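You operate a simulated robot arm through the tools that you are given. There is no shell and no other tool. Be economical: measure what you need, move in short steps, check, and stop when the job is done.

You are at the controls of a simulated two-armed robot. One attempt, no reset.

Task
Take the wire basket with black handle on the bench area marked final work and put it away on the blue shelf under the wash bench. Take the white tub with black lid and leave it on the blue shelf below sorting. Take the yellow card with loop and leave it on the blue shelf below trays. Take the teal folded cloth and leave it on the white flat board. Shut the pull-out shelf of far bench. Any order will do. Set down upright: white tub with black lid. The pull-out shelf of far bench goes toward x -1.0, y +0.0, z +0.0 (a direction in the base frame), to its stop.

Only the result counts: the job must be done as asked and must still hold three seconds after the hand-in. Knocking over, shifting, dropping, spilling or breaking anything else fails it. Lids that push on must go on centred and level and be pressed home; caps that screw on are set level and turned clockwise until they are tight. Flat cloth is picked up by pressing the open fingertips on it (5 to 10 N) and closing them slowly along it; thin cloth reads only 2 to 8 mm in the jaws.

Robot
Two 7-joint arms with fingered hands on one trunk, on a base that drives. Base frame: it is fixed to the floor where the robot stands at the start and does not move with it; the origin is under the middle of the robot, x ahead of it, y to its left, z up; the surface under the hand at the start is at about z = 900. Lengths are in mm, angles in rad, forces in N, time in s.
The left shoulder is at the start at [204, 125, 1099], the right one opposite. Places, roughly: blue shelf below sorting [900, -3800, 300]; blue shelf below trays [900, -2200, 300]; blue shelf under the wash bench [3000, -2100, 300]; pull-out shelf of far bench [-900, -300, 900]; teal folded cloth (10x7x4 cm) [1200, -700, 300]; white flat board (27x16x2 cm) [1200, -1000, 900]; white tub with black lid (8x8x9 cm) [800, 200, 900]; wire basket with black handle (20x15x13 cm) [500, -100, 900]; yellow card with loop [500, 250, 1000]. Payload 3.7 kg a hand.
The tool frame of a hand sits at the grasp point between the pads (the TCP): z along the fingers, y along the line on which they close. The tips reach 25 mm beyond it. Largest opening 88 mm; the body of the gripper starts 29 mm behind the TCP. The gripper is a hand of 5 fingers: y runs from the thumb to the fingers, the wrist lies at [-13, -97, -162] in the tool frame, and closing takes about 1.5 s.
Orientation is that of the tool frame in the base frame, as a unit quaternion [x, y, z, w]. With the fingers straight down and the wrist toward the robot, the tool's x, y and z point along [0, 1, 0], [1, 0, 0] and [0, 0, -1] of the base frame.

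Tools
- The arms move only by the tool arm_command. It takes "left_series", "right_series" or both (then of equal length, played together; a hand with none holds still); each is one flat list of numbers, 6 for each row, row after row: the turn, a rotation vector about the tool's x, y, z in rad, then the shift along the tool's x, y, z in mm. In form: [ax, ay, az, dx, dy, dz, ax, ay, az, dx, dy, dz, ...]. A call has 1 to 20 rows; each row shifts and turns the commanded pose from where the row before left it, along the tool's axes as they then stand. "left_gripper" and "right_gripper" are, for a hand that has rows, the opening in per cent of the stroke, from 0 (shut) to 100 (fully open), set as the call begins (left out, the last holds). A row lasts 0.2 s, in which the tool goes at most 50 mm and 0.15 rad; a call with a longer step from one row to the next is refused whole, and so is a gripper value outside its range. A pose out of reach is approached as far as the arm can. The call stops where the force on the tool passes 40 N (or 10 N more than at its start, if that is more) or the arm is blocked; 0.2 s more then pass. The fingers move at their own pace (about 45 mm/s each) and stop on an object; they squeeze with about 32 N. The grip force told is the motor's: it shows also when the fingers shut on nothing. Time passes only in rows, and 0.2 s behind the last, so rows that do not move let the fingers close. The reply holds the time, the measured pose of the TCP, the force on the tool along the base axes, the opening and the grip force, in the units named above and with some noise, with the torque about the TCP (base axes, N m) and any sound that the robot's microphone picked up, and new pictures: "views" is both (left out), scene, wrist or none (wrist: the cameras of the hands that moved).
- Cameras (640 x 400 px; columns grow to the right, rows downward): "scene" is now at [261.1, -83.3, 1232.5]; the picture's right is [-0.95, -0.32, 0.00], its down [-0.19, 0.56, -0.81] and it looks along [0.26, -0.77, -0.59] (base axes); focal length 214 px, centre (320, 200). "left" rides on the left gripper at [-59, -79, -105] in its tool frame; the picture's right is [-0.73, -0.32, 0.61], its down [0.62, -0.68, 0.38] and it looks along [0.29, 0.66, 0.70] (tool axes); focal length 234 px, centre (320, 200). "right" rides on the right gripper at [59, -79, -105] in its tool frame; the picture's right is [-0.73, 0.32, -0.61], its down [-0.62, -0.68, 0.38] and it looks along [-0.29, 0.66, 0.70] (tool axes); focal length 234 px, centre (320, 200). There is no depth. A picture from a camera that has moved, and an enlarged one, comes with that camera's place and axes in the base frame and with its lens.
- slide_trunk(by): slides the trunk up (or, below 0, down) by that many mm; the arms and the scene camera ride with it, the base frame stays. It gives what a move gives, with no picture.
- drive_base(legs): drives the robot by 1 to 6 legs, each [ahead, left, turn to the left] in mm, mm and rad, along the robot's own axes; the way and the turn of a leg run together, so that a leg with both is an arc; at most 1500 mm and 3.142 rad a leg. The arms and the cameras ride along, it lands a little off, and it stops where it bumps. It gives what a move gives, and a new picture of the scene camera.
- set_fingers(index, middle, ring, little, thumb_bend, thumb_turn, hand): sets how far each is bent, from 0 (flat) to 1 (curled in); at 0.3 the hand is open as for a grip, at 0.7 the pads meet at the TCP. One left out holds its place. A second passes; each finger stops where it meets its share of the squeeze, and holds until it gets a number again. A gripper value or a shape takes the hand back. It gives what a move gives, with no picture; readings hold the bend of each and the force on index, middle, ring, little, thumb and palm. thumb_turn goes from beside the hand (0) to across from the fingers (1), as for a grip.
- grasp_type(shape, hand): the hand has 5 fingers and takes this shape, open, in about a second: jaw (thumb against the fingers, like two jaws); tri (thumb and two fingers); tip (a fingertip pinch); poke (one finger out to press); point (the index stretched); flat (the hand flat); cup (the hand cupped); fist (a fist). The gripper value then closes the fingers along that shape, each until it touches; the sizes above hold for jaw. It gives what a move gives, with no picture.
- head_to(pan, tilt): turns the head with the scene camera to pan (to the left, within 1.396 rad either way) and tilt (down, from -0.506 to 1.204), counted from straight ahead of the robot. It gives what a move gives, and a new picture of the scene camera.
- close_up(camera, box): a new picture of the part [left, top, right, bottom] of that camera's present view, enlarged. It takes no simulated time.
- hand_in(): hands the job in; it is judged then, once.

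Go step by step. Nothing tells you exact positions but the pictures and the camera data: compare them with the known pose of the tool, close in by small moves and look again before you grip or let go. The budget is 165 turns and 260 pictures, counting those below and the enlarged ones. Unless the task says otherwise, let go and move clear before handing in.

The tools are called after "Request:" as name(argument=value, ...) on one line, values as JSON. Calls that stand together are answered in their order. arm_command: Moves the arms, as the interface text tells. Its arguments: {"type":"object","properties":{"left_series":{"type":"array","items":{"type":"number"}},"left_gripper":{"type":"number"},"right_series":{"type":"array","items":{"type":"number"}},"right_gripper":{"type":"number"},"views":{"type":"string","enum":["both","scene","wrist","none"]}},"required":[]} The other tools are called the same way: slide_trunk (by) slides the trunk up or down; grasp_type (shape, hand) gives the hand a shape; set_fingers (index, middle, ring, little, thumb_bend, thumb_turn, hand) moves the fingers one by one; drive_base (legs) drives the base; head_to (pan, tilt) turns the head that bears the scene camera; close_up (camera, box) takes an enlarged picture of a part of a camera's view; hand_in () hands the job in.

At the start:

```text
time_s: 0.0
left_tool_pos: [596.1, 132.1, 1126.4]
left_tool_rot: [0.707, 0.707, 0.0, 0.0]
left_force: [-0.2, -0.2, -0.1]
left_ft_torque: [-0.01, -0.02, 0.01]
left_gripper_width: 87.6
left_gripper_force: 0.1
left_shape: jaw
left_bend: [0.3, 0.3, 0.3, 0.3, 0.3, 0.98]
left_finger forces: [0.1, 0.1, 0.0, 0.0, 0.0, 0.1]
right_tool_pos: [512.9, -290.6, 1226.5]
right_tool_rot: [0.707, 0.707, 0.0, 0.0]
right_force: [-0.2, 0.0, 0.8]
right_ft_torque: [-0.02, -0.02, -0.02]
right_gripper_width: 87.5
right_gripper_force: 0.1
right_shape: jaw
right_bend: [0.3, 0.3, 0.3, 0.3, 0.3, 0.98]
right_finger forces: [0.0, 0.0, 0.0, 0.1, 0.1, 0.0]
trunk travel left (down, up): [-125.0, 290.0]
robot x, y, heading: [0.6, 0.9, 0.0]
head pan, tilt: [-1.244, 0.627]
```

scene: 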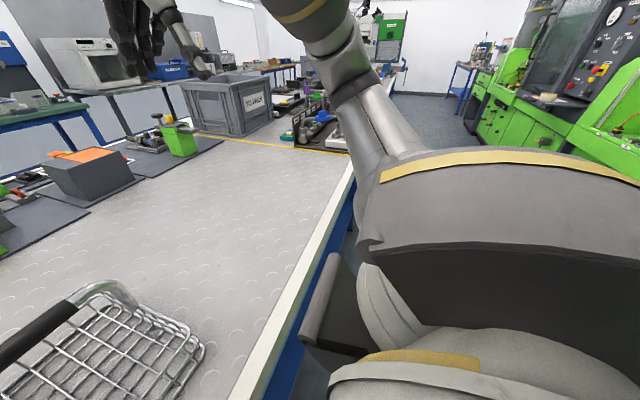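
right: 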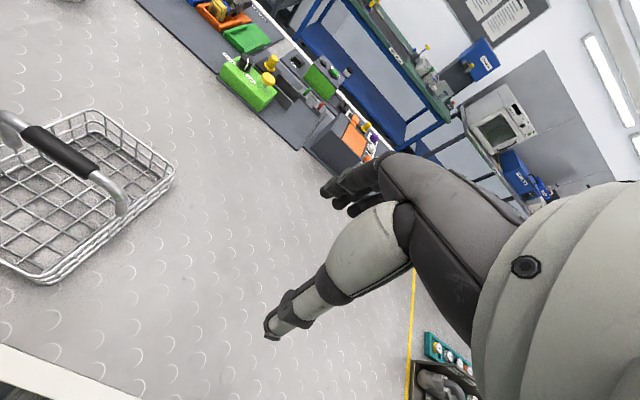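
left: 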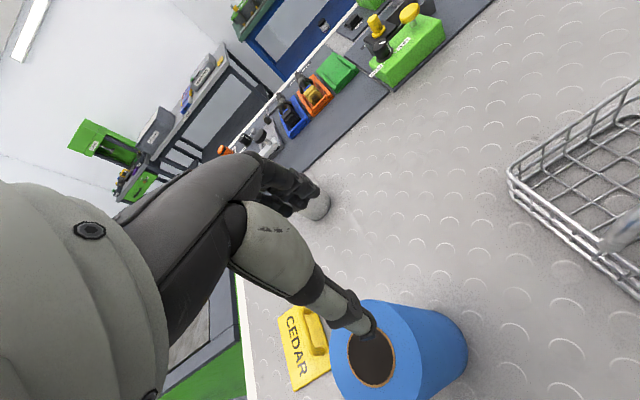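

I see the basket ahead of the robot on the bench, and the yellow card leaning on a blue mug or similar. First I look around with the head.

Request:
head_to(pan=0.0, tilt=0.8)

Request:
head_to(pan=-0.6, tilt=0.3)

Request:
head_to(pan=0.6, tilt=0.6)

Request:
head_to(pan=-1.39, tilt=0.3)

```text
time_s: 1.4
left_tool_pos: [597.0, 132.9, 1126.4]
left_tool_rot: [0.707, 0.707, -0.001, 0.0]
left_force: [-0.3, -0.6, 0.8]
left_ft_torque: [-0.01, 0.02, -0.01]
left_gripper_width: 87.7
left_gripper_force: 0.0
left_shape: jaw
left_bend: [0.3, 0.3, 0.3, 0.3, 0.3, 0.98]
left_finger forces: [0.1, 0.1, 0.1, 0.1, 0.0, 0.1]
right_tool_pos: [513.7, -290.8, 1225.1]
right_tool_rot: [0.707, 0.707, 0.0, 0.0]
right_force: [0.5, 1.1, 0.0]
right_ft_torque: [-0.02, 0.0, -0.01]
right_gripper_width: 87.6
right_gripper_force: 0.2
right_shape: jaw
right_bend: [0.3, 0.3, 0.3, 0.3, 0.3, 0.98]
right_finger forces: [0.0, 0.1, 0.1, 0.0, 0.0, 0.0]
trunk travel left (down, up): [-125.0, 290.0]
robot x, y, heading: [-3.0, 3.9, 0.004]
head pan, tilt: [0.0, 0.799]
camera scene: at [313.6, -0.5, 1217.9], right [0.0, -1.0, 0.0], down [-0.72, 0.0, -0.7], along [0.7, 0.0, -0.72], focal length 214 px, centre (320, 200)
```

scene: 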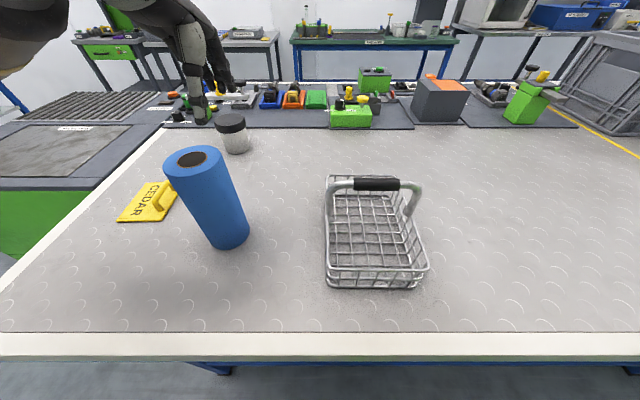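

```text
time_s: 2.4
left_tool_pos: [597.0, 134.1, 1127.0]
left_tool_rot: [0.707, 0.707, 0.001, 0.0]
left_force: [0.0, 0.1, 0.1]
left_ft_torque: [-0.01, 0.01, -0.01]
left_gripper_width: 87.7
left_gripper_force: 0.1
left_shape: jaw
left_bend: [0.3, 0.3, 0.3, 0.3, 0.3, 0.98]
left_finger forces: [0.0, 0.0, 0.0, 0.0, 0.0, 0.0]
right_tool_pos: [511.8, -289.6, 1226.4]
right_tool_rot: [0.707, 0.707, 0.0, 0.0]
right_force: [-0.6, -0.4, -0.5]
right_ft_torque: [-0.04, 0.02, 0.0]
right_gripper_width: 87.7
right_gripper_force: 0.1
right_shape: jaw
right_bend: [0.3, 0.3, 0.3, 0.3, 0.3, 0.98]
right_finger forces: [0.0, 0.0, 0.1, 0.1, 0.0, 0.0]
trunk travel left (down, up): [-125.0, 290.0]
robot x, y, heading: [0.1, -1.3, 0.003]
head pan, tilt: [-0.6, 0.3]
camera scene: at [310.1, -53.1, 1262.2], right [-0.56, -0.83, 0.0], down [-0.24, 0.17, -0.96], along [0.79, -0.54, -0.3], focal length 214 px, centre (320, 200)
```

scene: 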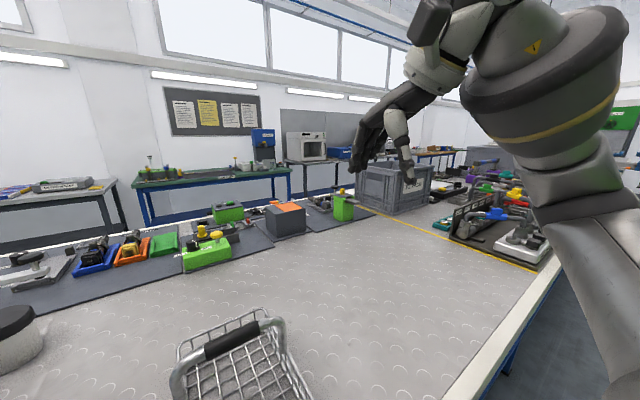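

```text
time_s: 3.8
left_tool_pos: [596.8, 132.0, 1126.2]
left_tool_rot: [0.707, 0.707, 0.0, 0.0]
left_force: [-0.5, -0.5, -0.1]
left_ft_torque: [0.01, 0.03, 0.01]
left_gripper_width: 87.8
left_gripper_force: 0.1
left_shape: jaw
left_bend: [0.3, 0.3, 0.3, 0.3, 0.3, 0.98]
left_finger forces: [0.0, 0.0, 0.0, 0.0, 0.0, 0.0]
right_tool_pos: [512.3, -290.8, 1227.3]
right_tool_rot: [0.707, 0.707, 0.0, 0.0]
right_force: [-1.0, -0.7, -0.2]
right_ft_torque: [0.03, 0.0, -0.03]
right_gripper_width: 87.6
right_gripper_force: 0.1
right_shape: jaw
right_bend: [0.3, 0.3, 0.3, 0.3, 0.3, 0.98]
right_finger forces: [0.1, 0.0, 0.0, 0.0, 0.0, 0.1]
trunk travel left (down, up): [-125.0, 290.0]
robot x, y, heading: [-0.8, -1.1, 0.002]
head pan, tilt: [0.6, 0.6]
camera scene: at [305.9, 49.5, 1234.8], right [0.56, -0.83, 0.0], down [-0.47, -0.32, -0.83], along [0.68, 0.47, -0.56], focal length 214 px, centre (320, 200)
```

scene: 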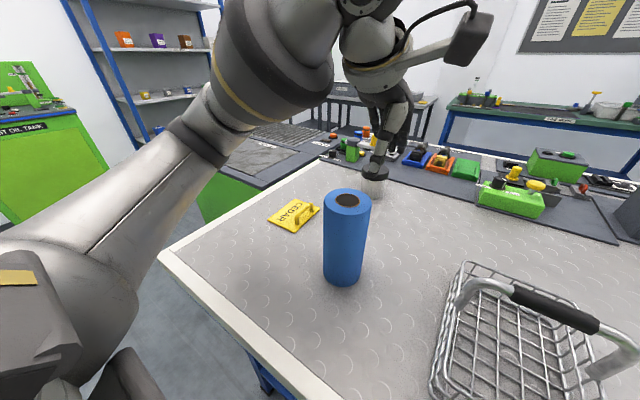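

```text
time_s: 5.8
left_tool_pos: [596.6, 132.8, 1125.8]
left_tool_rot: [0.707, 0.707, 0.0, 0.0]
left_force: [0.6, -0.3, 0.4]
left_ft_torque: [-0.02, 0.0, 0.0]
left_gripper_width: 87.8
left_gripper_force: 0.1
left_shape: jaw
left_bend: [0.3, 0.3, 0.3, 0.3, 0.3, 0.98]
left_finger forces: [0.0, 0.1, 0.0, 0.1, 0.0, 0.0]
right_tool_pos: [513.2, -290.9, 1226.6]
right_tool_rot: [0.707, 0.707, 0.0, 0.0]
right_force: [-0.9, 0.0, -0.1]
right_ft_torque: [-0.02, -0.02, -0.03]
right_gripper_width: 87.7
right_gripper_force: 0.0
right_shape: jaw
right_bend: [0.3, 0.3, 0.3, 0.3, 0.3, 0.98]
right_finger forces: [0.0, 0.0, 0.0, 0.0, 0.0, 0.0]
trunk travel left (down, up): [-125.0, 290.0]
robot x, y, heading: [1.0, 0.1, 0.001]
head pan, tilt: [-1.389, 0.3]
camera scene: at [249.9, -92.2, 1262.2], right [-0.98, -0.18, 0.0], down [-0.05, 0.29, -0.96], along [0.17, -0.94, -0.3], focal length 214 px, centre (320, 200)
```

scene: 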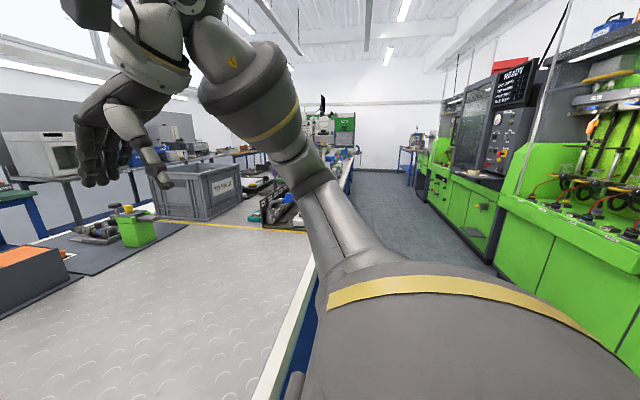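

I place the basket at about (535,-76), its handle at z≈1025, the tub at (785,203) and the card flat at (615,345). I do the drawer first with empty hands, raising the trunk for clearance, backing a little and turning.

Request:
slide_trunk(by=80)

Request:
drive_base(legs=[[-80, 0, 0], [0, 0, -1.57]])

Request:
head_to(pan=-1.0, tilt=0.5)

```text
time_s: 6.9
left_tool_pos: [598.8, 133.0, 1203.9]
left_tool_rot: [0.707, 0.707, -0.002, -0.001]
left_force: [0.0, -0.2, -0.4]
left_ft_torque: [0.0, -0.01, -0.03]
left_gripper_width: 87.5
left_gripper_force: 0.0
left_shape: jaw
left_bend: [0.3, 0.3, 0.3, 0.3, 0.3, 0.98]
left_finger forces: [0.0, 0.0, 0.0, 0.0, 0.1, 0.0]
right_tool_pos: [515.4, -291.0, 1304.2]
right_tool_rot: [0.707, 0.707, -0.001, -0.001]
right_force: [0.6, -0.6, -0.5]
right_ft_torque: [0.0, 0.01, 0.01]
right_gripper_width: 87.4
right_gripper_force: 0.1
right_shape: jaw
right_bend: [0.3, 0.3, 0.3, 0.3, 0.3, 0.98]
right_finger forces: [0.0, 0.0, 0.0, 0.0, 0.0, 0.1]
trunk travel left (down, up): [-205.0, 210.0]
robot x, y, heading: [-4.1, -2.2, -0.001]
head pan, tilt: [-1.389, 0.3]
```

```text
time_s: 11.8
left_tool_pos: [67.5, -593.9, 1206.5]
left_tool_rot: [1.0, 0.013, 0.0, 0.0]
left_force: [-0.7, -0.5, 0.1]
left_ft_torque: [-0.05, 0.02, -0.03]
left_gripper_width: 87.5
left_gripper_force: 0.1
left_shape: jaw
left_bend: [0.3, 0.3, 0.3, 0.3, 0.3, 0.98]
left_finger forces: [0.0, 0.0, 0.0, 0.0, 0.0, 0.0]
right_tool_pos: [-357.8, -518.7, 1305.2]
right_tool_rot: [1.0, 0.012, 0.0, 0.0]
right_force: [-0.4, -1.2, 0.9]
right_ft_torque: [0.02, 0.0, 0.01]
right_gripper_width: 87.9
right_gripper_force: 0.0
right_shape: jaw
right_bend: [0.3, 0.3, 0.3, 0.3, 0.3, 0.98]
right_finger forces: [0.0, 0.1, 0.0, 0.0, 0.1, 0.1]
trunk travel left (down, up): [-205.0, 210.0]
robot x, y, heading: [-79.6, 1.3, -1.543]
head pan, tilt: [-1.389, 0.3]
camera scene: at [-168.4, -165.2, 1352.9], right [-0.2, 0.98, 0.0], down [0.29, 0.06, -0.96], along [-0.94, -0.2, -0.3], focal length 214 px, centre (320, 200)
```

scene: 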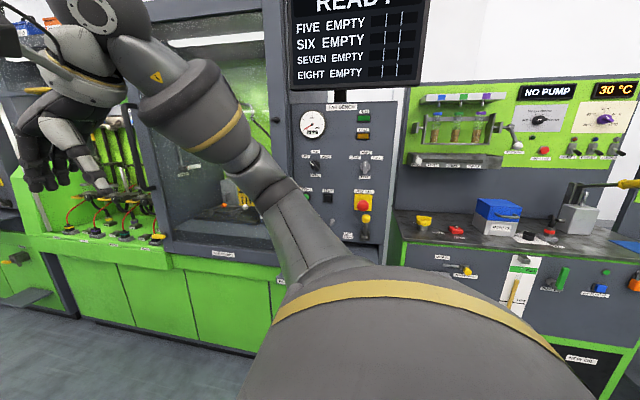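

```text
time_s: 12.6
left_tool_pos: [67.5, -593.1, 1206.8]
left_tool_rot: [1.0, 0.012, 0.0, 0.0]
left_force: [-0.2, -1.7, -0.6]
left_ft_torque: [-0.01, 0.01, 0.01]
left_gripper_width: 87.9
left_gripper_force: 0.0
left_shape: jaw
left_bend: [0.3, 0.3, 0.3, 0.3, 0.3, 0.98]
left_finger forces: [0.0, 0.0, 0.1, 0.0, 0.0, 0.0]
right_tool_pos: [-357.9, -520.1, 1304.3]
right_tool_rot: [1.0, 0.012, 0.0, 0.0]
right_force: [-0.2, 0.2, 0.8]
right_ft_torque: [-0.03, -0.01, 0.02]
right_gripper_width: 87.8
right_gripper_force: 0.1
right_shape: jaw
right_bend: [0.3, 0.3, 0.3, 0.3, 0.3, 0.98]
right_finger forces: [0.0, 0.0, 0.1, 0.0, 0.1, 0.0]
trunk travel left (down, up): [-205.0, 210.0]
robot x, y, heading: [-74.4, -2.1, -1.545]
head pan, tilt: [-1.0, 0.499]
camera scene: at [-152.2, -197.1, 1334.6], right [-0.56, 0.83, 0.0], down [0.4, 0.27, -0.88], along [-0.73, -0.49, -0.48], focal length 214 px, centre (320, 200)
```

scene: 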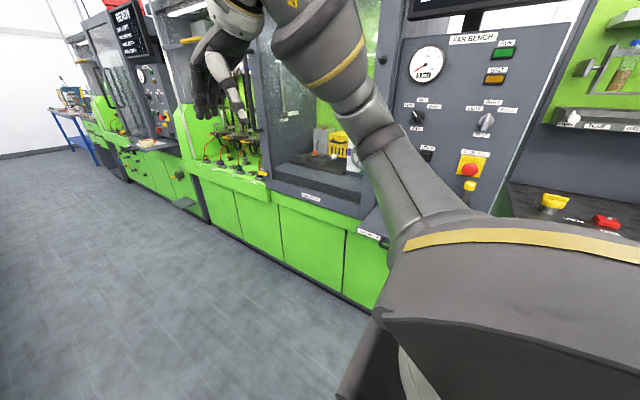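

The far bench face is around x≈-1000. I turn on to face it and look down for the pull-out shelf.

Request:
drive_base(legs=[[0, 0, -1.58]])

Request:
head_to(pan=0.3, tilt=0.6)

```text
time_s: 16.7
left_tool_pos: [-665.2, -178.7, 1206.9]
left_tool_rot: [0.734, -0.679, -0.001, 0.0]
left_force: [0.0, 0.3, 0.1]
left_ft_torque: [-0.03, -0.03, 0.02]
left_gripper_width: 87.6
left_gripper_force: 0.2
left_shape: jaw
left_bend: [0.3, 0.3, 0.3, 0.3, 0.3, 0.98]
left_finger forces: [0.1, 0.0, 0.1, 0.0, 0.0, 0.0]
right_tool_pos: [-614.7, 250.0, 1307.3]
right_tool_rot: [0.734, -0.679, 0.0, 0.0]
right_force: [0.1, 0.1, -0.2]
right_ft_torque: [0.01, 0.02, -0.02]
right_gripper_width: 87.5
right_gripper_force: 0.1
right_shape: jaw
right_bend: [0.3, 0.3, 0.3, 0.3, 0.3, 0.98]
right_finger forces: [0.0, 0.0, 0.0, 0.0, 0.0, 0.0]
trunk travel left (down, up): [-205.0, 210.0]
robot x, y, heading: [-77.8, 2.9, -3.061]
head pan, tilt: [-1.0, 0.499]
camera scene: at [-280.7, 60.9, 1334.5], right [0.8, 0.6, 0.0], down [0.29, -0.38, -0.88], along [-0.53, 0.7, -0.48], focal length 214 px, centre (320, 200)
```

scene: 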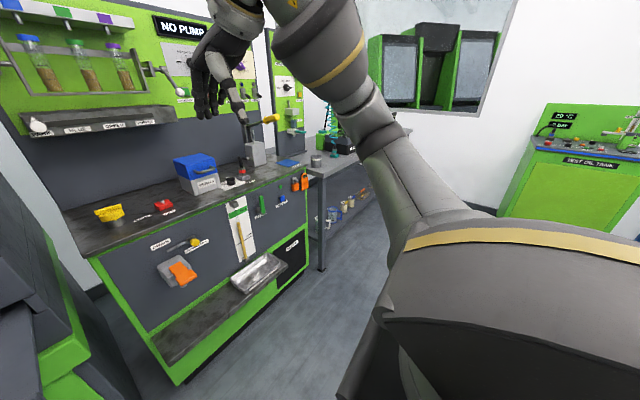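

```text
time_s: 18.2
left_tool_pos: [-665.1, -178.3, 1206.7]
left_tool_rot: [0.734, -0.679, 0.0, 0.0]
left_force: [-0.9, -0.1, -1.0]
left_ft_torque: [-0.03, 0.02, -0.05]
left_gripper_width: 87.6
left_gripper_force: 0.1
left_shape: jaw
left_bend: [0.3, 0.3, 0.3, 0.3, 0.3, 0.98]
left_finger forces: [0.0, 0.1, 0.0, 0.1, 0.0, 0.0]
right_tool_pos: [-613.8, 249.8, 1307.2]
right_tool_rot: [0.735, -0.679, -0.001, -0.001]
right_force: [-0.4, 0.2, 0.5]
right_ft_torque: [-0.02, -0.01, -0.02]
right_gripper_width: 87.6
right_gripper_force: 0.2
right_shape: jaw
right_bend: [0.3, 0.3, 0.3, 0.3, 0.3, 0.98]
right_finger forces: [0.0, 0.0, 0.0, 0.0, 0.0, 0.0]
trunk travel left (down, up): [-205.0, 210.0]
robot x, y, heading: [-78.5, -4.2, -3.064]
head pan, tilt: [0.3, 0.6]
camera scene: at [-307.9, -44.4, 1325.4], right [-0.37, 0.93, 0.0], down [0.53, 0.21, -0.83], along [-0.77, -0.3, -0.56], focal length 214 px, centre (320, 200)
```

scene: 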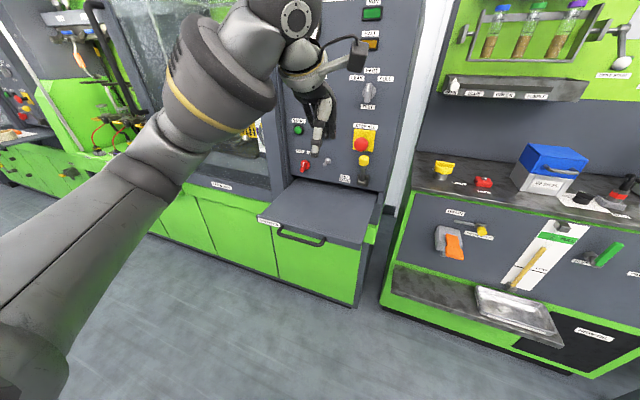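

The pull-out shelf with a black handle is visible just under the FAR BENCH panel. I zoom in.

Request:
close_up(camera="scene", box=[220, 150, 420, 275])

Request:
close_up(camera="left", box=[0, 0, 640, 400])

```text
3.20 times, centred on (320, 212) of scene
camera zoom: at [-307.9, -44.4, 1325.4], right [-0.37, 0.93, 0.0], down [0.53, 0.21, -0.83], along [-0.77, -0.3, -0.56], focal length 686 px, centre (320, 160)
```

zoom: 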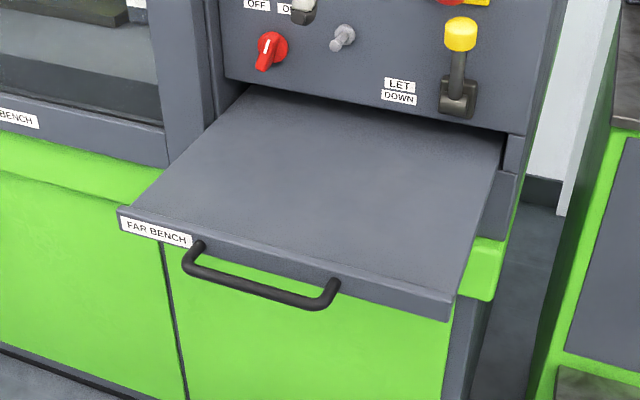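

```text
1.00 times, centred on (320, 200) of left (not enlarged: the box is as wide or as high as the picture)
camera zoom: at [-590.8, -115.5, 1311.9], right [0.27, 0.75, -0.61], down [0.73, -0.57, -0.38], along [-0.63, -0.34, -0.7], focal length 234 px, centre (320, 200)
```

zoom: 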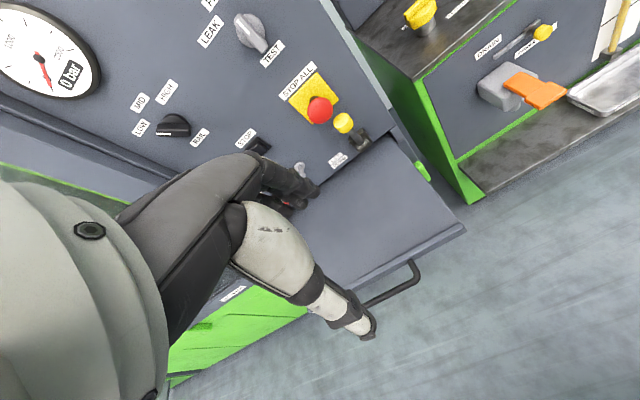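

The shelf front is at x≈-715, y from -405 to -92, top z≈919, with a handle bar around y≈-250. I point the left hand's closed fingers forward in front of the bar.

Request:
arm_command(left_gripper=0, left_series=[0, 0, 0.078, 0, 0, 0, -0.15, 0, 0, 0, 0, 0, -0.15, 0, 0, 0, 0, 0, -0.15, 0, 0, 0, 0, 0, -0.15, 0, 0, 0, 0, 0, -0.15, 0, 0, 0, 0, 0, -0.15, 0, 0, 0, 0, 0, -0.15, 0, 0, 0, 0, 0, -0.15, 0, 0, 0, 0, 0, -0.15, 0, 0, 0, 0, 0, 0, 0, 0, 10, -43, 3, 0, 0, 0, 10, -43, 3, 0, 0, 0, 10, -43, 3, 0, 0, 0, 10, -43, 3, 0, 0, 0, 10, -43, 3])

```text
time_s: 21.4
left_tool_pos: [-631.2, -226.6, 991.2]
left_tool_rot: [0.552, -0.552, -0.442, 0.443]
left_force: [-0.4, -0.3, 0.2]
left_ft_torque: [0.01, -0.04, 0.0]
left_gripper_width: 0.0
left_gripper_force: 31.8
left_shape: jaw
left_bend: [0.7, 0.7, 0.7, 0.7, 0.43, 1.0]
left_finger forces: [0.0, 0.0, 0.0, 0.0, 0.1, 0.0]
right_tool_pos: [-613.6, 249.6, 1306.0]
right_tool_rot: [0.734, -0.679, 0.001, 0.0]
right_force: [0.2, 0.4, 0.2]
right_ft_torque: [0.0, 0.03, 0.02]
right_gripper_width: 87.8
right_gripper_force: 0.0
right_shape: jaw
right_bend: [0.3, 0.3, 0.3, 0.3, 0.3, 0.98]
right_finger forces: [0.0, 0.0, 0.0, 0.1, 0.0, 0.0]
trunk travel left (down, up): [-205.0, 210.0]
robot x, y, heading: [-73.0, -1.5, -3.058]
head pan, tilt: [0.3, 0.6]
camera scene: at [-308.0, -44.5, 1325.4], right [-0.37, 0.93, 0.0], down [0.53, 0.21, -0.83], along [-0.77, -0.3, -0.57], focal length 214 px, centre (320, 200)
camera left: at [-512.7, -169.9, 937.1], right [-0.52, 0.73, -0.45], down [-0.22, -0.62, -0.75], along [-0.82, -0.29, 0.49], focal length 234 px, centre (320, 200)
```

scene: 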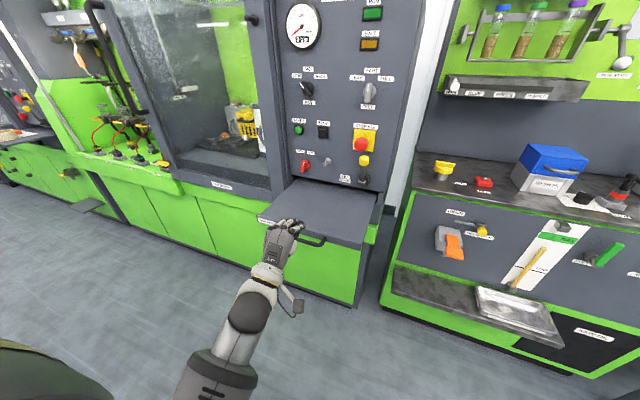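
left: 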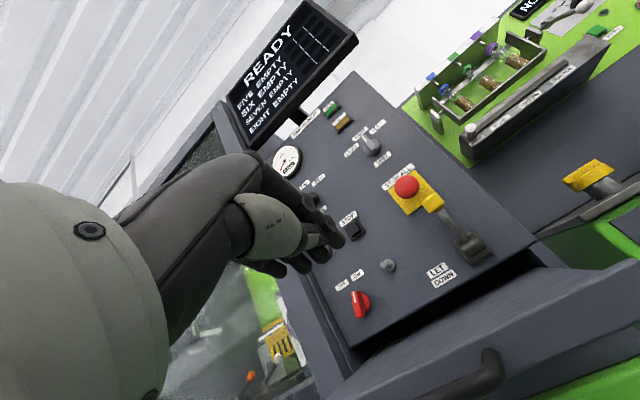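

The hand is aligned, so I lower to bar height and look.

Request:
arm_command(left_series=[0, 0, 0, 12, -41, 9, 0, 0, 0, 12, -40, 9])

Request:
close_up(camera="scene", box=[220, 150, 420, 275])

```text
time_s: 22.0
left_tool_pos: [-631.8, -252.8, 909.1]
left_tool_rot: [0.553, -0.552, -0.441, 0.441]
left_force: [0.1, -0.5, -0.3]
left_ft_torque: [-0.01, 0.0, -0.04]
left_gripper_width: 0.0
left_gripper_force: 31.8
left_shape: jaw
left_bend: [0.7, 0.7, 0.7, 0.7, 0.44, 1.0]
left_finger forces: [0.0, 0.1, 0.0, 0.1, 0.0, 0.0]
right_tool_pos: [-614.2, 249.6, 1304.9]
right_tool_rot: [0.734, -0.679, 0.0, 0.0]
right_force: [0.9, -0.1, -0.1]
right_ft_torque: [-0.01, 0.0, -0.02]
right_gripper_width: 87.8
right_gripper_force: 0.0
right_shape: jaw
right_bend: [0.3, 0.3, 0.3, 0.3, 0.3, 0.98]
right_finger forces: [0.1, 0.0, 0.0, 0.0, 0.0, 0.0]
trunk travel left (down, up): [-205.0, 210.0]
robot x, y, heading: [-77.5, 2.4, -3.062]
head pan, tilt: [0.3, 0.6]
camera scene: at [-308.0, -44.6, 1325.4], right [-0.37, 0.93, 0.0], down [0.53, 0.21, -0.82], along [-0.77, -0.3, -0.57], focal length 214 px, centre (320, 200)
camera left: at [-512.4, -195.2, 855.3], right [-0.52, 0.73, -0.45], down [-0.22, -0.62, -0.75], along [-0.82, -0.29, 0.49], focal length 234 px, centre (320, 200)
```

scene: 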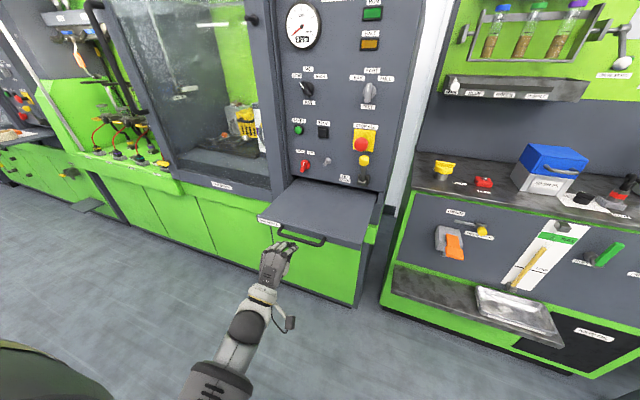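
left: 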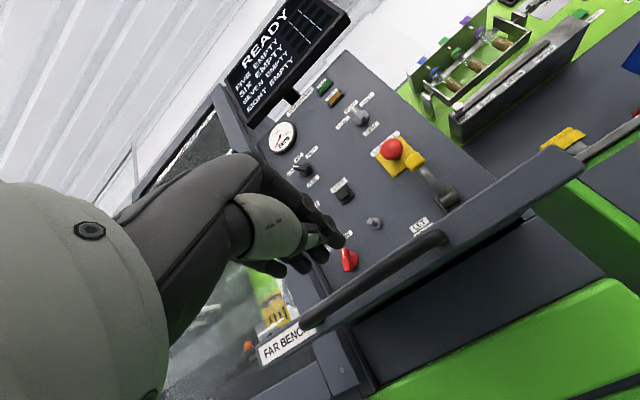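

```text
3.20 times, centred on (320, 212) of scene
camera zoom: at [-308.0, -44.6, 1325.4], right [-0.37, 0.93, 0.0], down [0.53, 0.21, -0.82], along [-0.77, -0.3, -0.57], focal length 686 px, centre (320, 160)
```

zoom: 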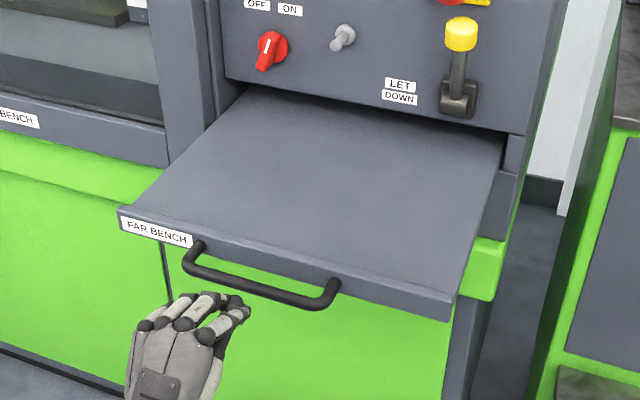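

The bar triangulates to about (-708,-257,880). I lower 24 mm and push forward until contact.

Request:
arm_command(left_series=[0, 0, 0, 0, -23, 5, 0, 0, 0, 0, 4.4, 19.5, 0, 0, 0, 0, 4.4, 19.5, 0, 0, 0, 0, 4.4, 19.5, 0, 0, 0, 0, 4.4, 19.5])

Request:
close_up(camera="scene", box=[220, 150, 420, 275])

```text
time_s: 23.2
left_tool_pos: [-711.2, -250.6, 883.9]
left_tool_rot: [0.552, -0.552, -0.442, 0.442]
left_force: [0.6, 0.0, -0.1]
left_ft_torque: [-0.01, 0.01, 0.03]
left_gripper_width: 0.2
left_gripper_force: 31.7
left_shape: jaw
left_bend: [0.7, 0.7, 0.7, 0.7, 0.74, 1.0]
left_finger forces: [0.1, 0.0, 0.0, 0.0, 0.0, 0.0]
right_tool_pos: [-614.4, 249.6, 1304.9]
right_tool_rot: [0.734, -0.679, -0.001, 0.0]
right_force: [-0.6, -0.2, 0.3]
right_ft_torque: [0.0, 0.01, 0.0]
right_gripper_width: 87.6
right_gripper_force: 0.1
right_shape: jaw
right_bend: [0.3, 0.3, 0.3, 0.3, 0.3, 0.98]
right_finger forces: [0.0, 0.0, 0.0, 0.0, 0.1, 0.1]
trunk travel left (down, up): [-205.0, 210.0]
robot x, y, heading: [-79.8, -0.0, -3.062]
head pan, tilt: [0.3, 0.6]
camera scene: at [-307.9, -44.4, 1325.4], right [-0.37, 0.93, 0.0], down [0.53, 0.21, -0.83], along [-0.77, -0.3, -0.56], focal length 214 px, centre (320, 200)
camera left: at [-591.8, -193.4, 831.4], right [-0.52, 0.73, -0.45], down [-0.22, -0.62, -0.75], along [-0.82, -0.29, 0.49], focal length 234 px, centre (320, 200)
```

scene: 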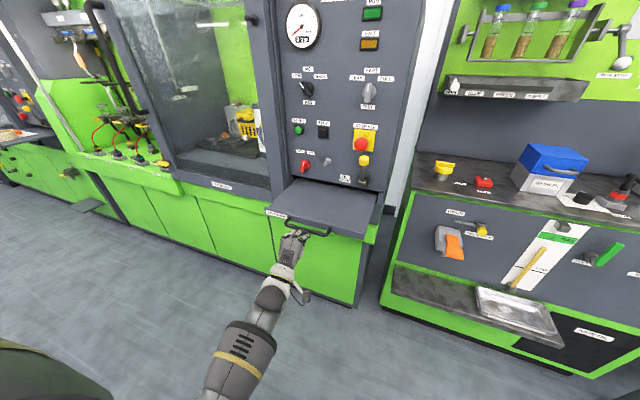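
left: 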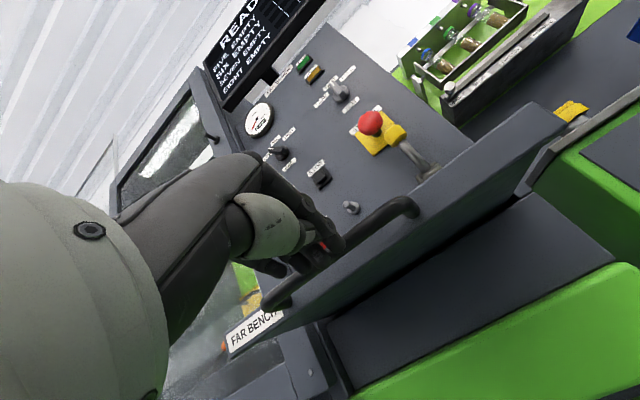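

```text
3.20 times, centred on (320, 212) of scene
camera zoom: at [-307.9, -44.4, 1325.4], right [-0.37, 0.93, 0.0], down [0.53, 0.21, -0.83], along [-0.77, -0.3, -0.56], focal length 686 px, centre (320, 160)
```

zoom: 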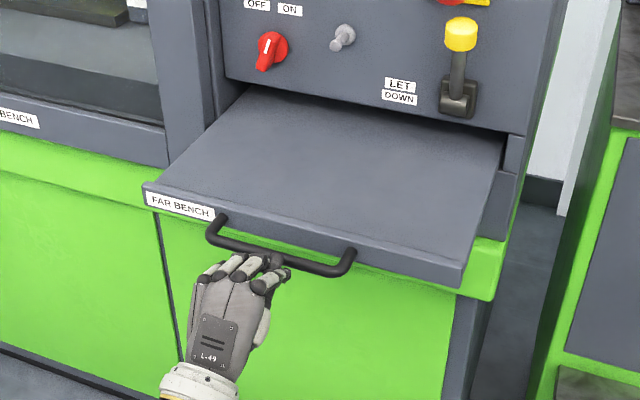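

The shelf is sliding in well. I keep pushing to the stop.

Request:
arm_command(left_series=[0, 0, 0, 0, 4.4, 19.5, 0, 0, 0, 0, 4.4, 19.5, 0, 0, 0, 0, 4.4, 19.5, 0, 0, 0, 0, 4.4, 19.5, 0, 0, 0, 0, 4.4, 19.5, 0, 0, 0, 0, 4.4, 19.5, 0, 0, 0, 0, 4.4, 19.5, 0, 0, 0, 0, 4.4, 19.5], views="none")

Request:
arm_command(left_series=[0, 0, 0, 0, 2.2, 9.8, 0, 0, 0, 0, 2.2, 9.8, 0, 0, 0, 0, 2.2, 9.8, 0, 0, 0, 0, 2.2, 9.8, 0, 0, 0, 0, 2.2, 9.8, 0, 0, 0, 0, 2.2, 9.8, 0, 0, 0, 0, 2.2, 9.8, 0, 0, 0, 0, 2.2, 9.8])

Request:
close_up(camera="scene", box=[220, 150, 420, 275])

```text
time_s: 25.0
left_tool_pos: [-873.5, -254.2, 890.4]
left_tool_rot: [0.552, -0.55, -0.442, 0.444]
left_force: [-0.6, 0.0, -0.6]
left_ft_torque: [-0.02, -0.01, 0.02]
left_gripper_width: 0.0
left_gripper_force: 32.2
left_shape: jaw
left_bend: [0.7, 0.7, 0.7, 0.7, 0.74, 1.0]
left_finger forces: [0.0, 0.0, 0.1, 0.1, 0.0, 0.0]
right_tool_pos: [-614.1, 250.0, 1306.6]
right_tool_rot: [0.734, -0.679, 0.0, 0.001]
right_force: [0.4, -0.3, -0.5]
right_ft_torque: [0.02, 0.0, 0.01]
right_gripper_width: 87.5
right_gripper_force: 0.0
right_shape: jaw
right_bend: [0.3, 0.3, 0.3, 0.3, 0.3, 0.98]
right_finger forces: [0.0, 0.1, 0.0, 0.0, 0.0, 0.0]
trunk travel left (down, up): [-205.0, 210.0]
robot x, y, heading: [-77.9, -0.6, -3.063]
head pan, tilt: [0.3, 0.6]
```

```text
time_s: 26.8
left_tool_pos: [-921.3, -248.2, 905.9]
left_tool_rot: [0.553, -0.553, -0.441, 0.441]
left_force: [0.5, 0.3, -0.3]
left_ft_torque: [0.0, -0.03, 0.01]
left_gripper_width: 0.0
left_gripper_force: 31.5
left_shape: jaw
left_bend: [0.7, 0.7, 0.7, 0.7, 0.74, 1.0]
left_finger forces: [0.0, 0.0, 0.0, 0.1, 0.0, 0.1]
left hand out of reach, approached as far as the arm can: row 5, 6, 7, 8
right_tool_pos: [-614.2, 250.2, 1305.5]
right_tool_rot: [0.734, -0.679, -0.001, 0.0]
right_force: [0.3, -1.1, -0.6]
right_ft_torque: [-0.01, -0.02, 0.02]
right_gripper_width: 87.6
right_gripper_force: 0.1
right_shape: jaw
right_bend: [0.3, 0.3, 0.3, 0.3, 0.3, 0.98]
right_finger forces: [0.0, 0.0, 0.1, 0.1, 0.0, 0.0]
trunk travel left (down, up): [-205.0, 210.0]
robot x, y, heading: [-80.5, -4.6, -3.063]
head pan, tilt: [0.3, 0.6]
camera scene: at [-307.8, -44.5, 1325.5], right [-0.37, 0.93, 0.0], down [0.52, 0.21, -0.83], along [-0.77, -0.3, -0.56], focal length 214 px, centre (320, 200)
camera left: at [-802.5, -190.6, 851.8], right [-0.52, 0.73, -0.45], down [-0.22, -0.62, -0.75], along [-0.82, -0.29, 0.49], focal length 234 px, centre (320, 200)
```

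scene: 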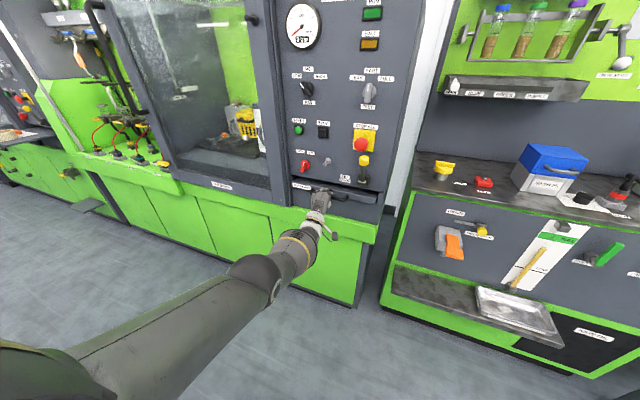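
left: 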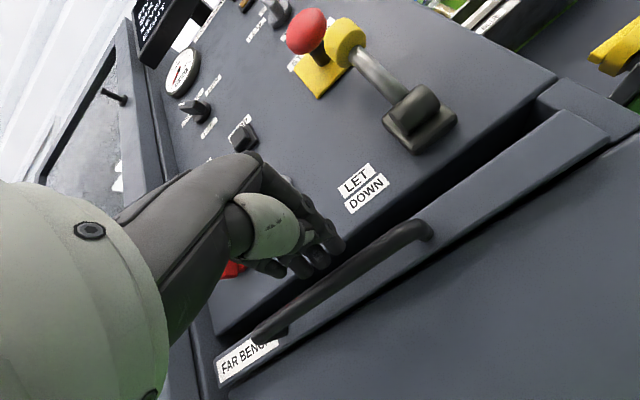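

```text
3.20 times, centred on (320, 212) of scene
camera zoom: at [-307.8, -44.5, 1325.5], right [-0.37, 0.93, 0.0], down [0.52, 0.21, -0.83], along [-0.77, -0.3, -0.56], focal length 686 px, centre (320, 160)
```

zoom: 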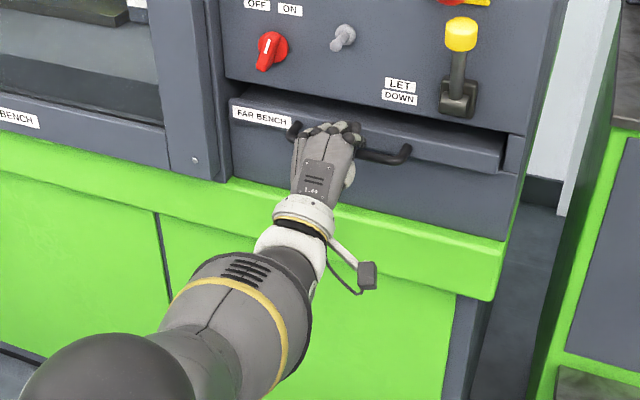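

It is nearly closed, but the arm is at its reach limit. I retract the hand, drive 150 mm closer and finish the push lower.

Request:
arm_command(left_series=[0, 0, 0, 0, -9, -40, 0, 0, 0, 0, -9, -40, 0, 0, 0, 0, -9, -40, 0, 0, 0, 0, -9, -40, 0, 0, 0, 0, -19, -40], views="none")

Request:
drive_base(legs=[[150, 0, 0]])

Request:
close_up(camera="left", box=[0, 0, 640, 400])

```text
time_s: 28.0
left_tool_pos: [-715.1, -249.1, 899.0]
left_tool_rot: [0.552, -0.552, -0.441, 0.443]
left_force: [0.5, -0.4, 0.0]
left_ft_torque: [0.0, 0.0, 0.04]
left_gripper_width: 0.1
left_gripper_force: 32.3
left_shape: jaw
left_bend: [0.7, 0.7, 0.7, 0.7, 0.74, 1.0]
left_finger forces: [0.0, 0.1, 0.0, 0.1, 0.0, 0.0]
right_tool_pos: [-612.5, 249.0, 1305.3]
right_tool_rot: [0.734, -0.679, 0.0, 0.0]
right_force: [0.4, -0.1, -0.5]
right_ft_torque: [-0.06, 0.01, 0.02]
right_gripper_width: 87.8
right_gripper_force: 0.0
right_shape: jaw
right_bend: [0.3, 0.3, 0.3, 0.3, 0.3, 0.98]
right_finger forces: [0.0, 0.0, 0.1, 0.0, 0.0, 0.0]
trunk travel left (down, up): [-205.0, 210.0]
robot x, y, heading: [-82.3, -2.9, -3.062]
head pan, tilt: [0.3, 0.6]
```

```text
time_s: 29.4
left_tool_pos: [-868.5, -260.8, 897.7]
left_tool_rot: [0.552, -0.552, -0.441, 0.442]
left_force: [-0.2, 0.3, -0.4]
left_ft_torque: [0.0, -0.01, -0.01]
left_gripper_width: 0.1
left_gripper_force: 32.0
left_shape: jaw
left_bend: [0.7, 0.7, 0.7, 0.7, 0.74, 1.0]
left_finger forces: [0.0, 0.1, 0.0, 0.1, 0.0, 0.1]
right_tool_pos: [-767.9, 237.3, 1306.5]
right_tool_rot: [0.734, -0.679, 0.0, 0.0]
right_force: [0.2, -0.2, -0.4]
right_ft_torque: [0.02, 0.03, -0.03]
right_gripper_width: 87.7
right_gripper_force: 0.1
right_shape: jaw
right_bend: [0.3, 0.3, 0.3, 0.3, 0.3, 0.98]
right_finger forces: [0.0, 0.0, 0.0, 0.0, 0.0, 0.0]
trunk travel left (down, up): [-205.0, 210.0]
robot x, y, heading: [-235.3, -10.5, -3.063]
head pan, tilt: [0.3, 0.6]
camera scene: at [-461.9, -56.5, 1325.3], right [-0.37, 0.93, 0.0], down [0.53, 0.21, -0.82], along [-0.77, -0.3, -0.57], focal length 214 px, centre (320, 200)
```

scene: 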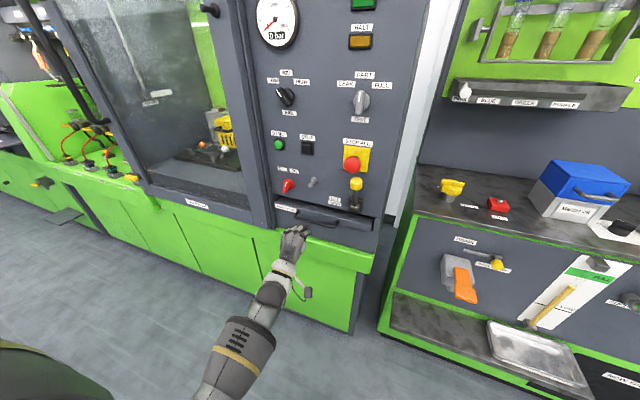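

```text
1.00 times, centred on (320, 200) of left (not enlarged: the box is as wide or as high as the picture)
camera zoom: at [-750.6, -202.9, 844.2], right [-0.52, 0.73, -0.45], down [-0.22, -0.62, -0.75], along [-0.82, -0.29, 0.49], focal length 234 px, centre (320, 200)
```

zoom: 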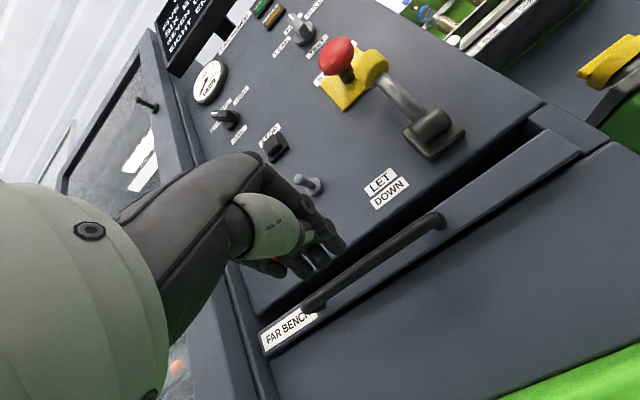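

I lower 15 mm and push the rest of the way, expecting a hard stop.

Request:
arm_command(left_series=[0, 0, 0, 0, -14, 3, 0, 0, 0, 0, 2.2, 9.8, 0, 0, 0, 0, 2.2, 9.8, 0, 0, 0, 0, 2.2, 9.8, 0, 0, 0, 0, 2.2, 9.8, 0, 0, 0, 0, 2.2, 9.8, 0, 0, 0, 0, 2.2, 9.8, 0, 0, 0, 0, 2.2, 9.8, 0, 0, 0, 0, 1.1, 4.9, 0, 0, 0, 0, 1.1, 4.9, 0, 0, 0, 0, 1.1, 4.9, 0, 0, 0, 0, 1.1, 4.9, 0, 0, 0, 0, 1.1, 4.9, 0, 0, 0, 0, 1.1, 4.9])

Request:
close_up(camera="scene", box=[220, 150, 420, 275])

```text
time_s: 31.0
left_tool_pos: [-920.5, -261.1, 882.3]
left_tool_rot: [0.553, -0.551, -0.441, 0.443]
left_force: [32.2, 2.2, 2.2]
left_ft_torque: [-0.04, -0.11, 0.18]
left_gripper_width: 0.0
left_gripper_force: 31.6
left_shape: jaw
left_bend: [0.7, 0.7, 0.7, 0.7, 0.74, 1.0]
left_finger forces: [8.2, 22.4, 0.9, 0.0, 0.1, 0.1]
right_tool_pos: [-764.1, 236.8, 1308.2]
right_tool_rot: [0.735, -0.678, -0.001, 0.0]
right_force: [-0.9, -0.4, 0.7]
right_ft_torque: [0.01, 0.03, -0.01]
right_gripper_width: 87.7
right_gripper_force: 0.0
right_shape: jaw
right_bend: [0.3, 0.3, 0.3, 0.3, 0.3, 0.98]
right_finger forces: [0.0, 0.0, 0.0, 0.0, 0.0, 0.0]
trunk travel left (down, up): [-205.0, 210.0]
robot x, y, heading: [-233.2, -13.0, -3.064]
head pan, tilt: [0.3, 0.6]
stopped in row 7 (left hand): the force on the tool passed its limit at 45 N (the readings are from after the stop); the commanded pose is now the measured one
camera scene: at [-457.1, -56.5, 1326.0], right [-0.37, 0.93, 0.0], down [0.52, 0.21, -0.83], along [-0.77, -0.31, -0.56], focal length 214 px, centre (320, 200)
camera left: at [-801.8, -202.9, 828.8], right [-0.52, 0.73, -0.45], down [-0.23, -0.62, -0.75], along [-0.82, -0.29, 0.49], focal length 234 px, centre (320, 200)
```

scene: 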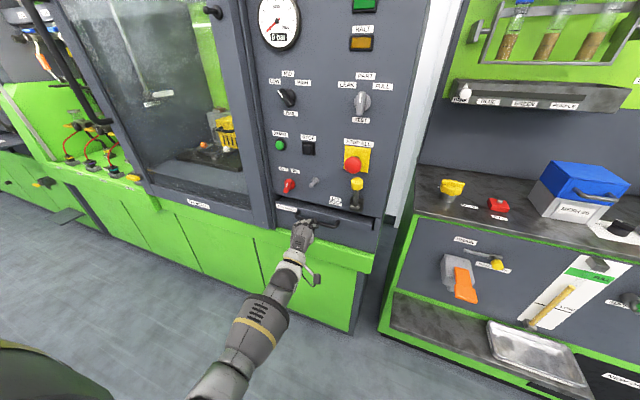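
left: 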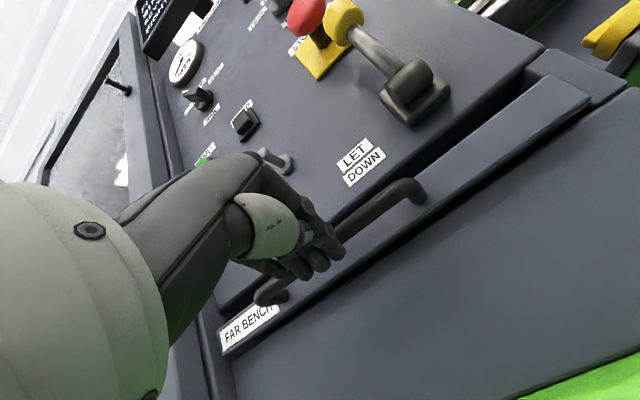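

```text
3.20 times, centred on (320, 212) of scene
camera zoom: at [-457.1, -56.5, 1326.0], right [-0.37, 0.93, 0.0], down [0.52, 0.21, -0.83], along [-0.77, -0.31, -0.56], focal length 686 px, centre (320, 160)
```

zoom: 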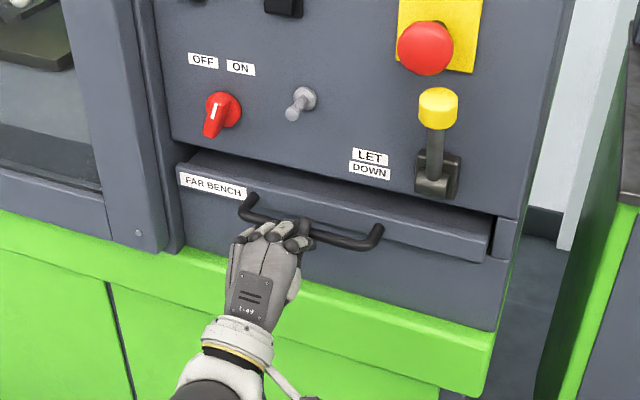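

It hit a stop at 45 N. I push once more to confirm it does not move, then retract.

Request:
arm_command(left_series=[0, 0, 0, 0, 1.1, 4.9, 0, 0, 0, 0, 1.1, 4.9, 0, 0, 0, 0, 1.1, 4.9, 0, 0, 0, 0, 1.1, 4.9], views="none")

Request:
arm_command(left_series=[0, 0, 0, 0, -9, -40, 0, 0, 0, 0, -9, -40, 0, 0, 0, 0, -9, -40, 0, 0, 0, 0, -9, -40], views="scene")

Request:
close_up(camera="scene", box=[220, 150, 420, 275])

```text
time_s: 31.4
left_tool_pos: [-920.6, -261.0, 883.2]
left_tool_rot: [0.553, -0.551, -0.441, 0.443]
left_force: [31.9, 3.6, 1.9]
left_ft_torque: [-0.06, -0.03, 0.17]
left_gripper_width: 0.0
left_gripper_force: 32.2
left_shape: jaw
left_bend: [0.7, 0.7, 0.7, 0.7, 0.74, 1.0]
left_finger forces: [6.9, 21.3, 0.9, 0.1, 0.0, 0.0]
right_tool_pos: [-762.2, 236.6, 1306.1]
right_tool_rot: [0.735, -0.678, -0.001, 0.001]
right_force: [0.4, -0.8, 0.1]
right_ft_torque: [-0.01, 0.01, 0.01]
right_gripper_width: 87.5
right_gripper_force: 0.0
right_shape: jaw
right_bend: [0.3, 0.3, 0.3, 0.3, 0.3, 0.98]
right_finger forces: [0.1, 0.0, 0.0, 0.0, 0.0, 0.0]
trunk travel left (down, up): [-205.0, 210.0]
robot x, y, heading: [-231.8, -10.3, -3.062]
head pan, tilt: [0.3, 0.6]
stopped in row 1 (left hand): the force on the tool passed its limit at 46 N (the readings are from after the stop); the commanded pose is now the measured one
```

```text
time_s: 32.4
left_tool_pos: [-761.6, -258.5, 882.2]
left_tool_rot: [0.553, -0.552, -0.442, 0.442]
left_force: [0.3, 0.3, 0.3]
left_ft_torque: [0.01, -0.01, -0.01]
left_gripper_width: 0.0
left_gripper_force: 31.9
left_shape: jaw
left_bend: [0.7, 0.7, 0.7, 0.7, 0.74, 1.0]
left_finger forces: [0.1, 0.0, 0.1, 0.0, 0.1, 0.0]
right_tool_pos: [-765.7, 237.4, 1306.1]
right_tool_rot: [0.735, -0.678, -0.001, 0.0]
right_force: [0.0, 0.5, 0.5]
right_ft_torque: [0.01, -0.04, 0.03]
right_gripper_width: 87.5
right_gripper_force: 0.1
right_shape: jaw
right_bend: [0.3, 0.3, 0.3, 0.3, 0.3, 0.98]
right_finger forces: [0.0, 0.0, 0.0, 0.0, 0.0, 0.1]
trunk travel left (down, up): [-205.0, 210.0]
robot x, y, heading: [-232.5, -10.4, -3.061]
head pan, tilt: [0.3, 0.6]
camera scene: at [-459.2, -56.8, 1325.7], right [-0.37, 0.93, 0.0], down [0.52, 0.21, -0.83], along [-0.77, -0.31, -0.56], focal length 214 px, centre (320, 200)
```

scene: 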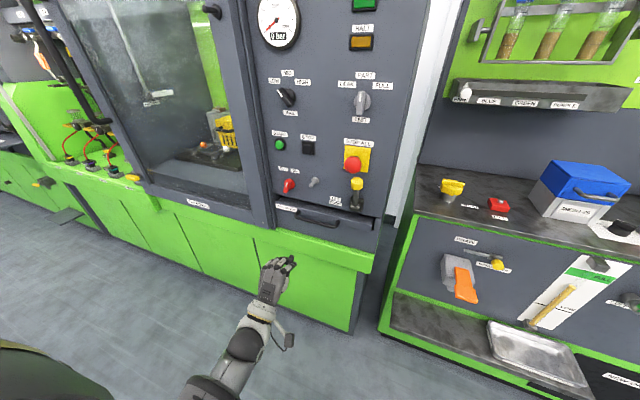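

```text
3.20 times, centred on (320, 212) of scene
camera zoom: at [-459.2, -56.8, 1325.7], right [-0.37, 0.93, 0.0], down [0.52, 0.21, -0.83], along [-0.77, -0.31, -0.56], focal length 686 px, centre (320, 160)
```

zoom: 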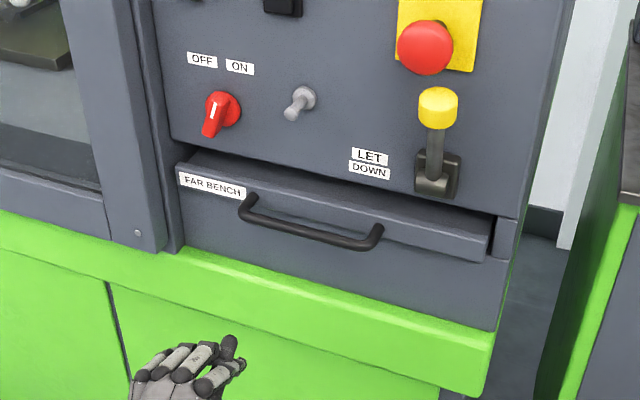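

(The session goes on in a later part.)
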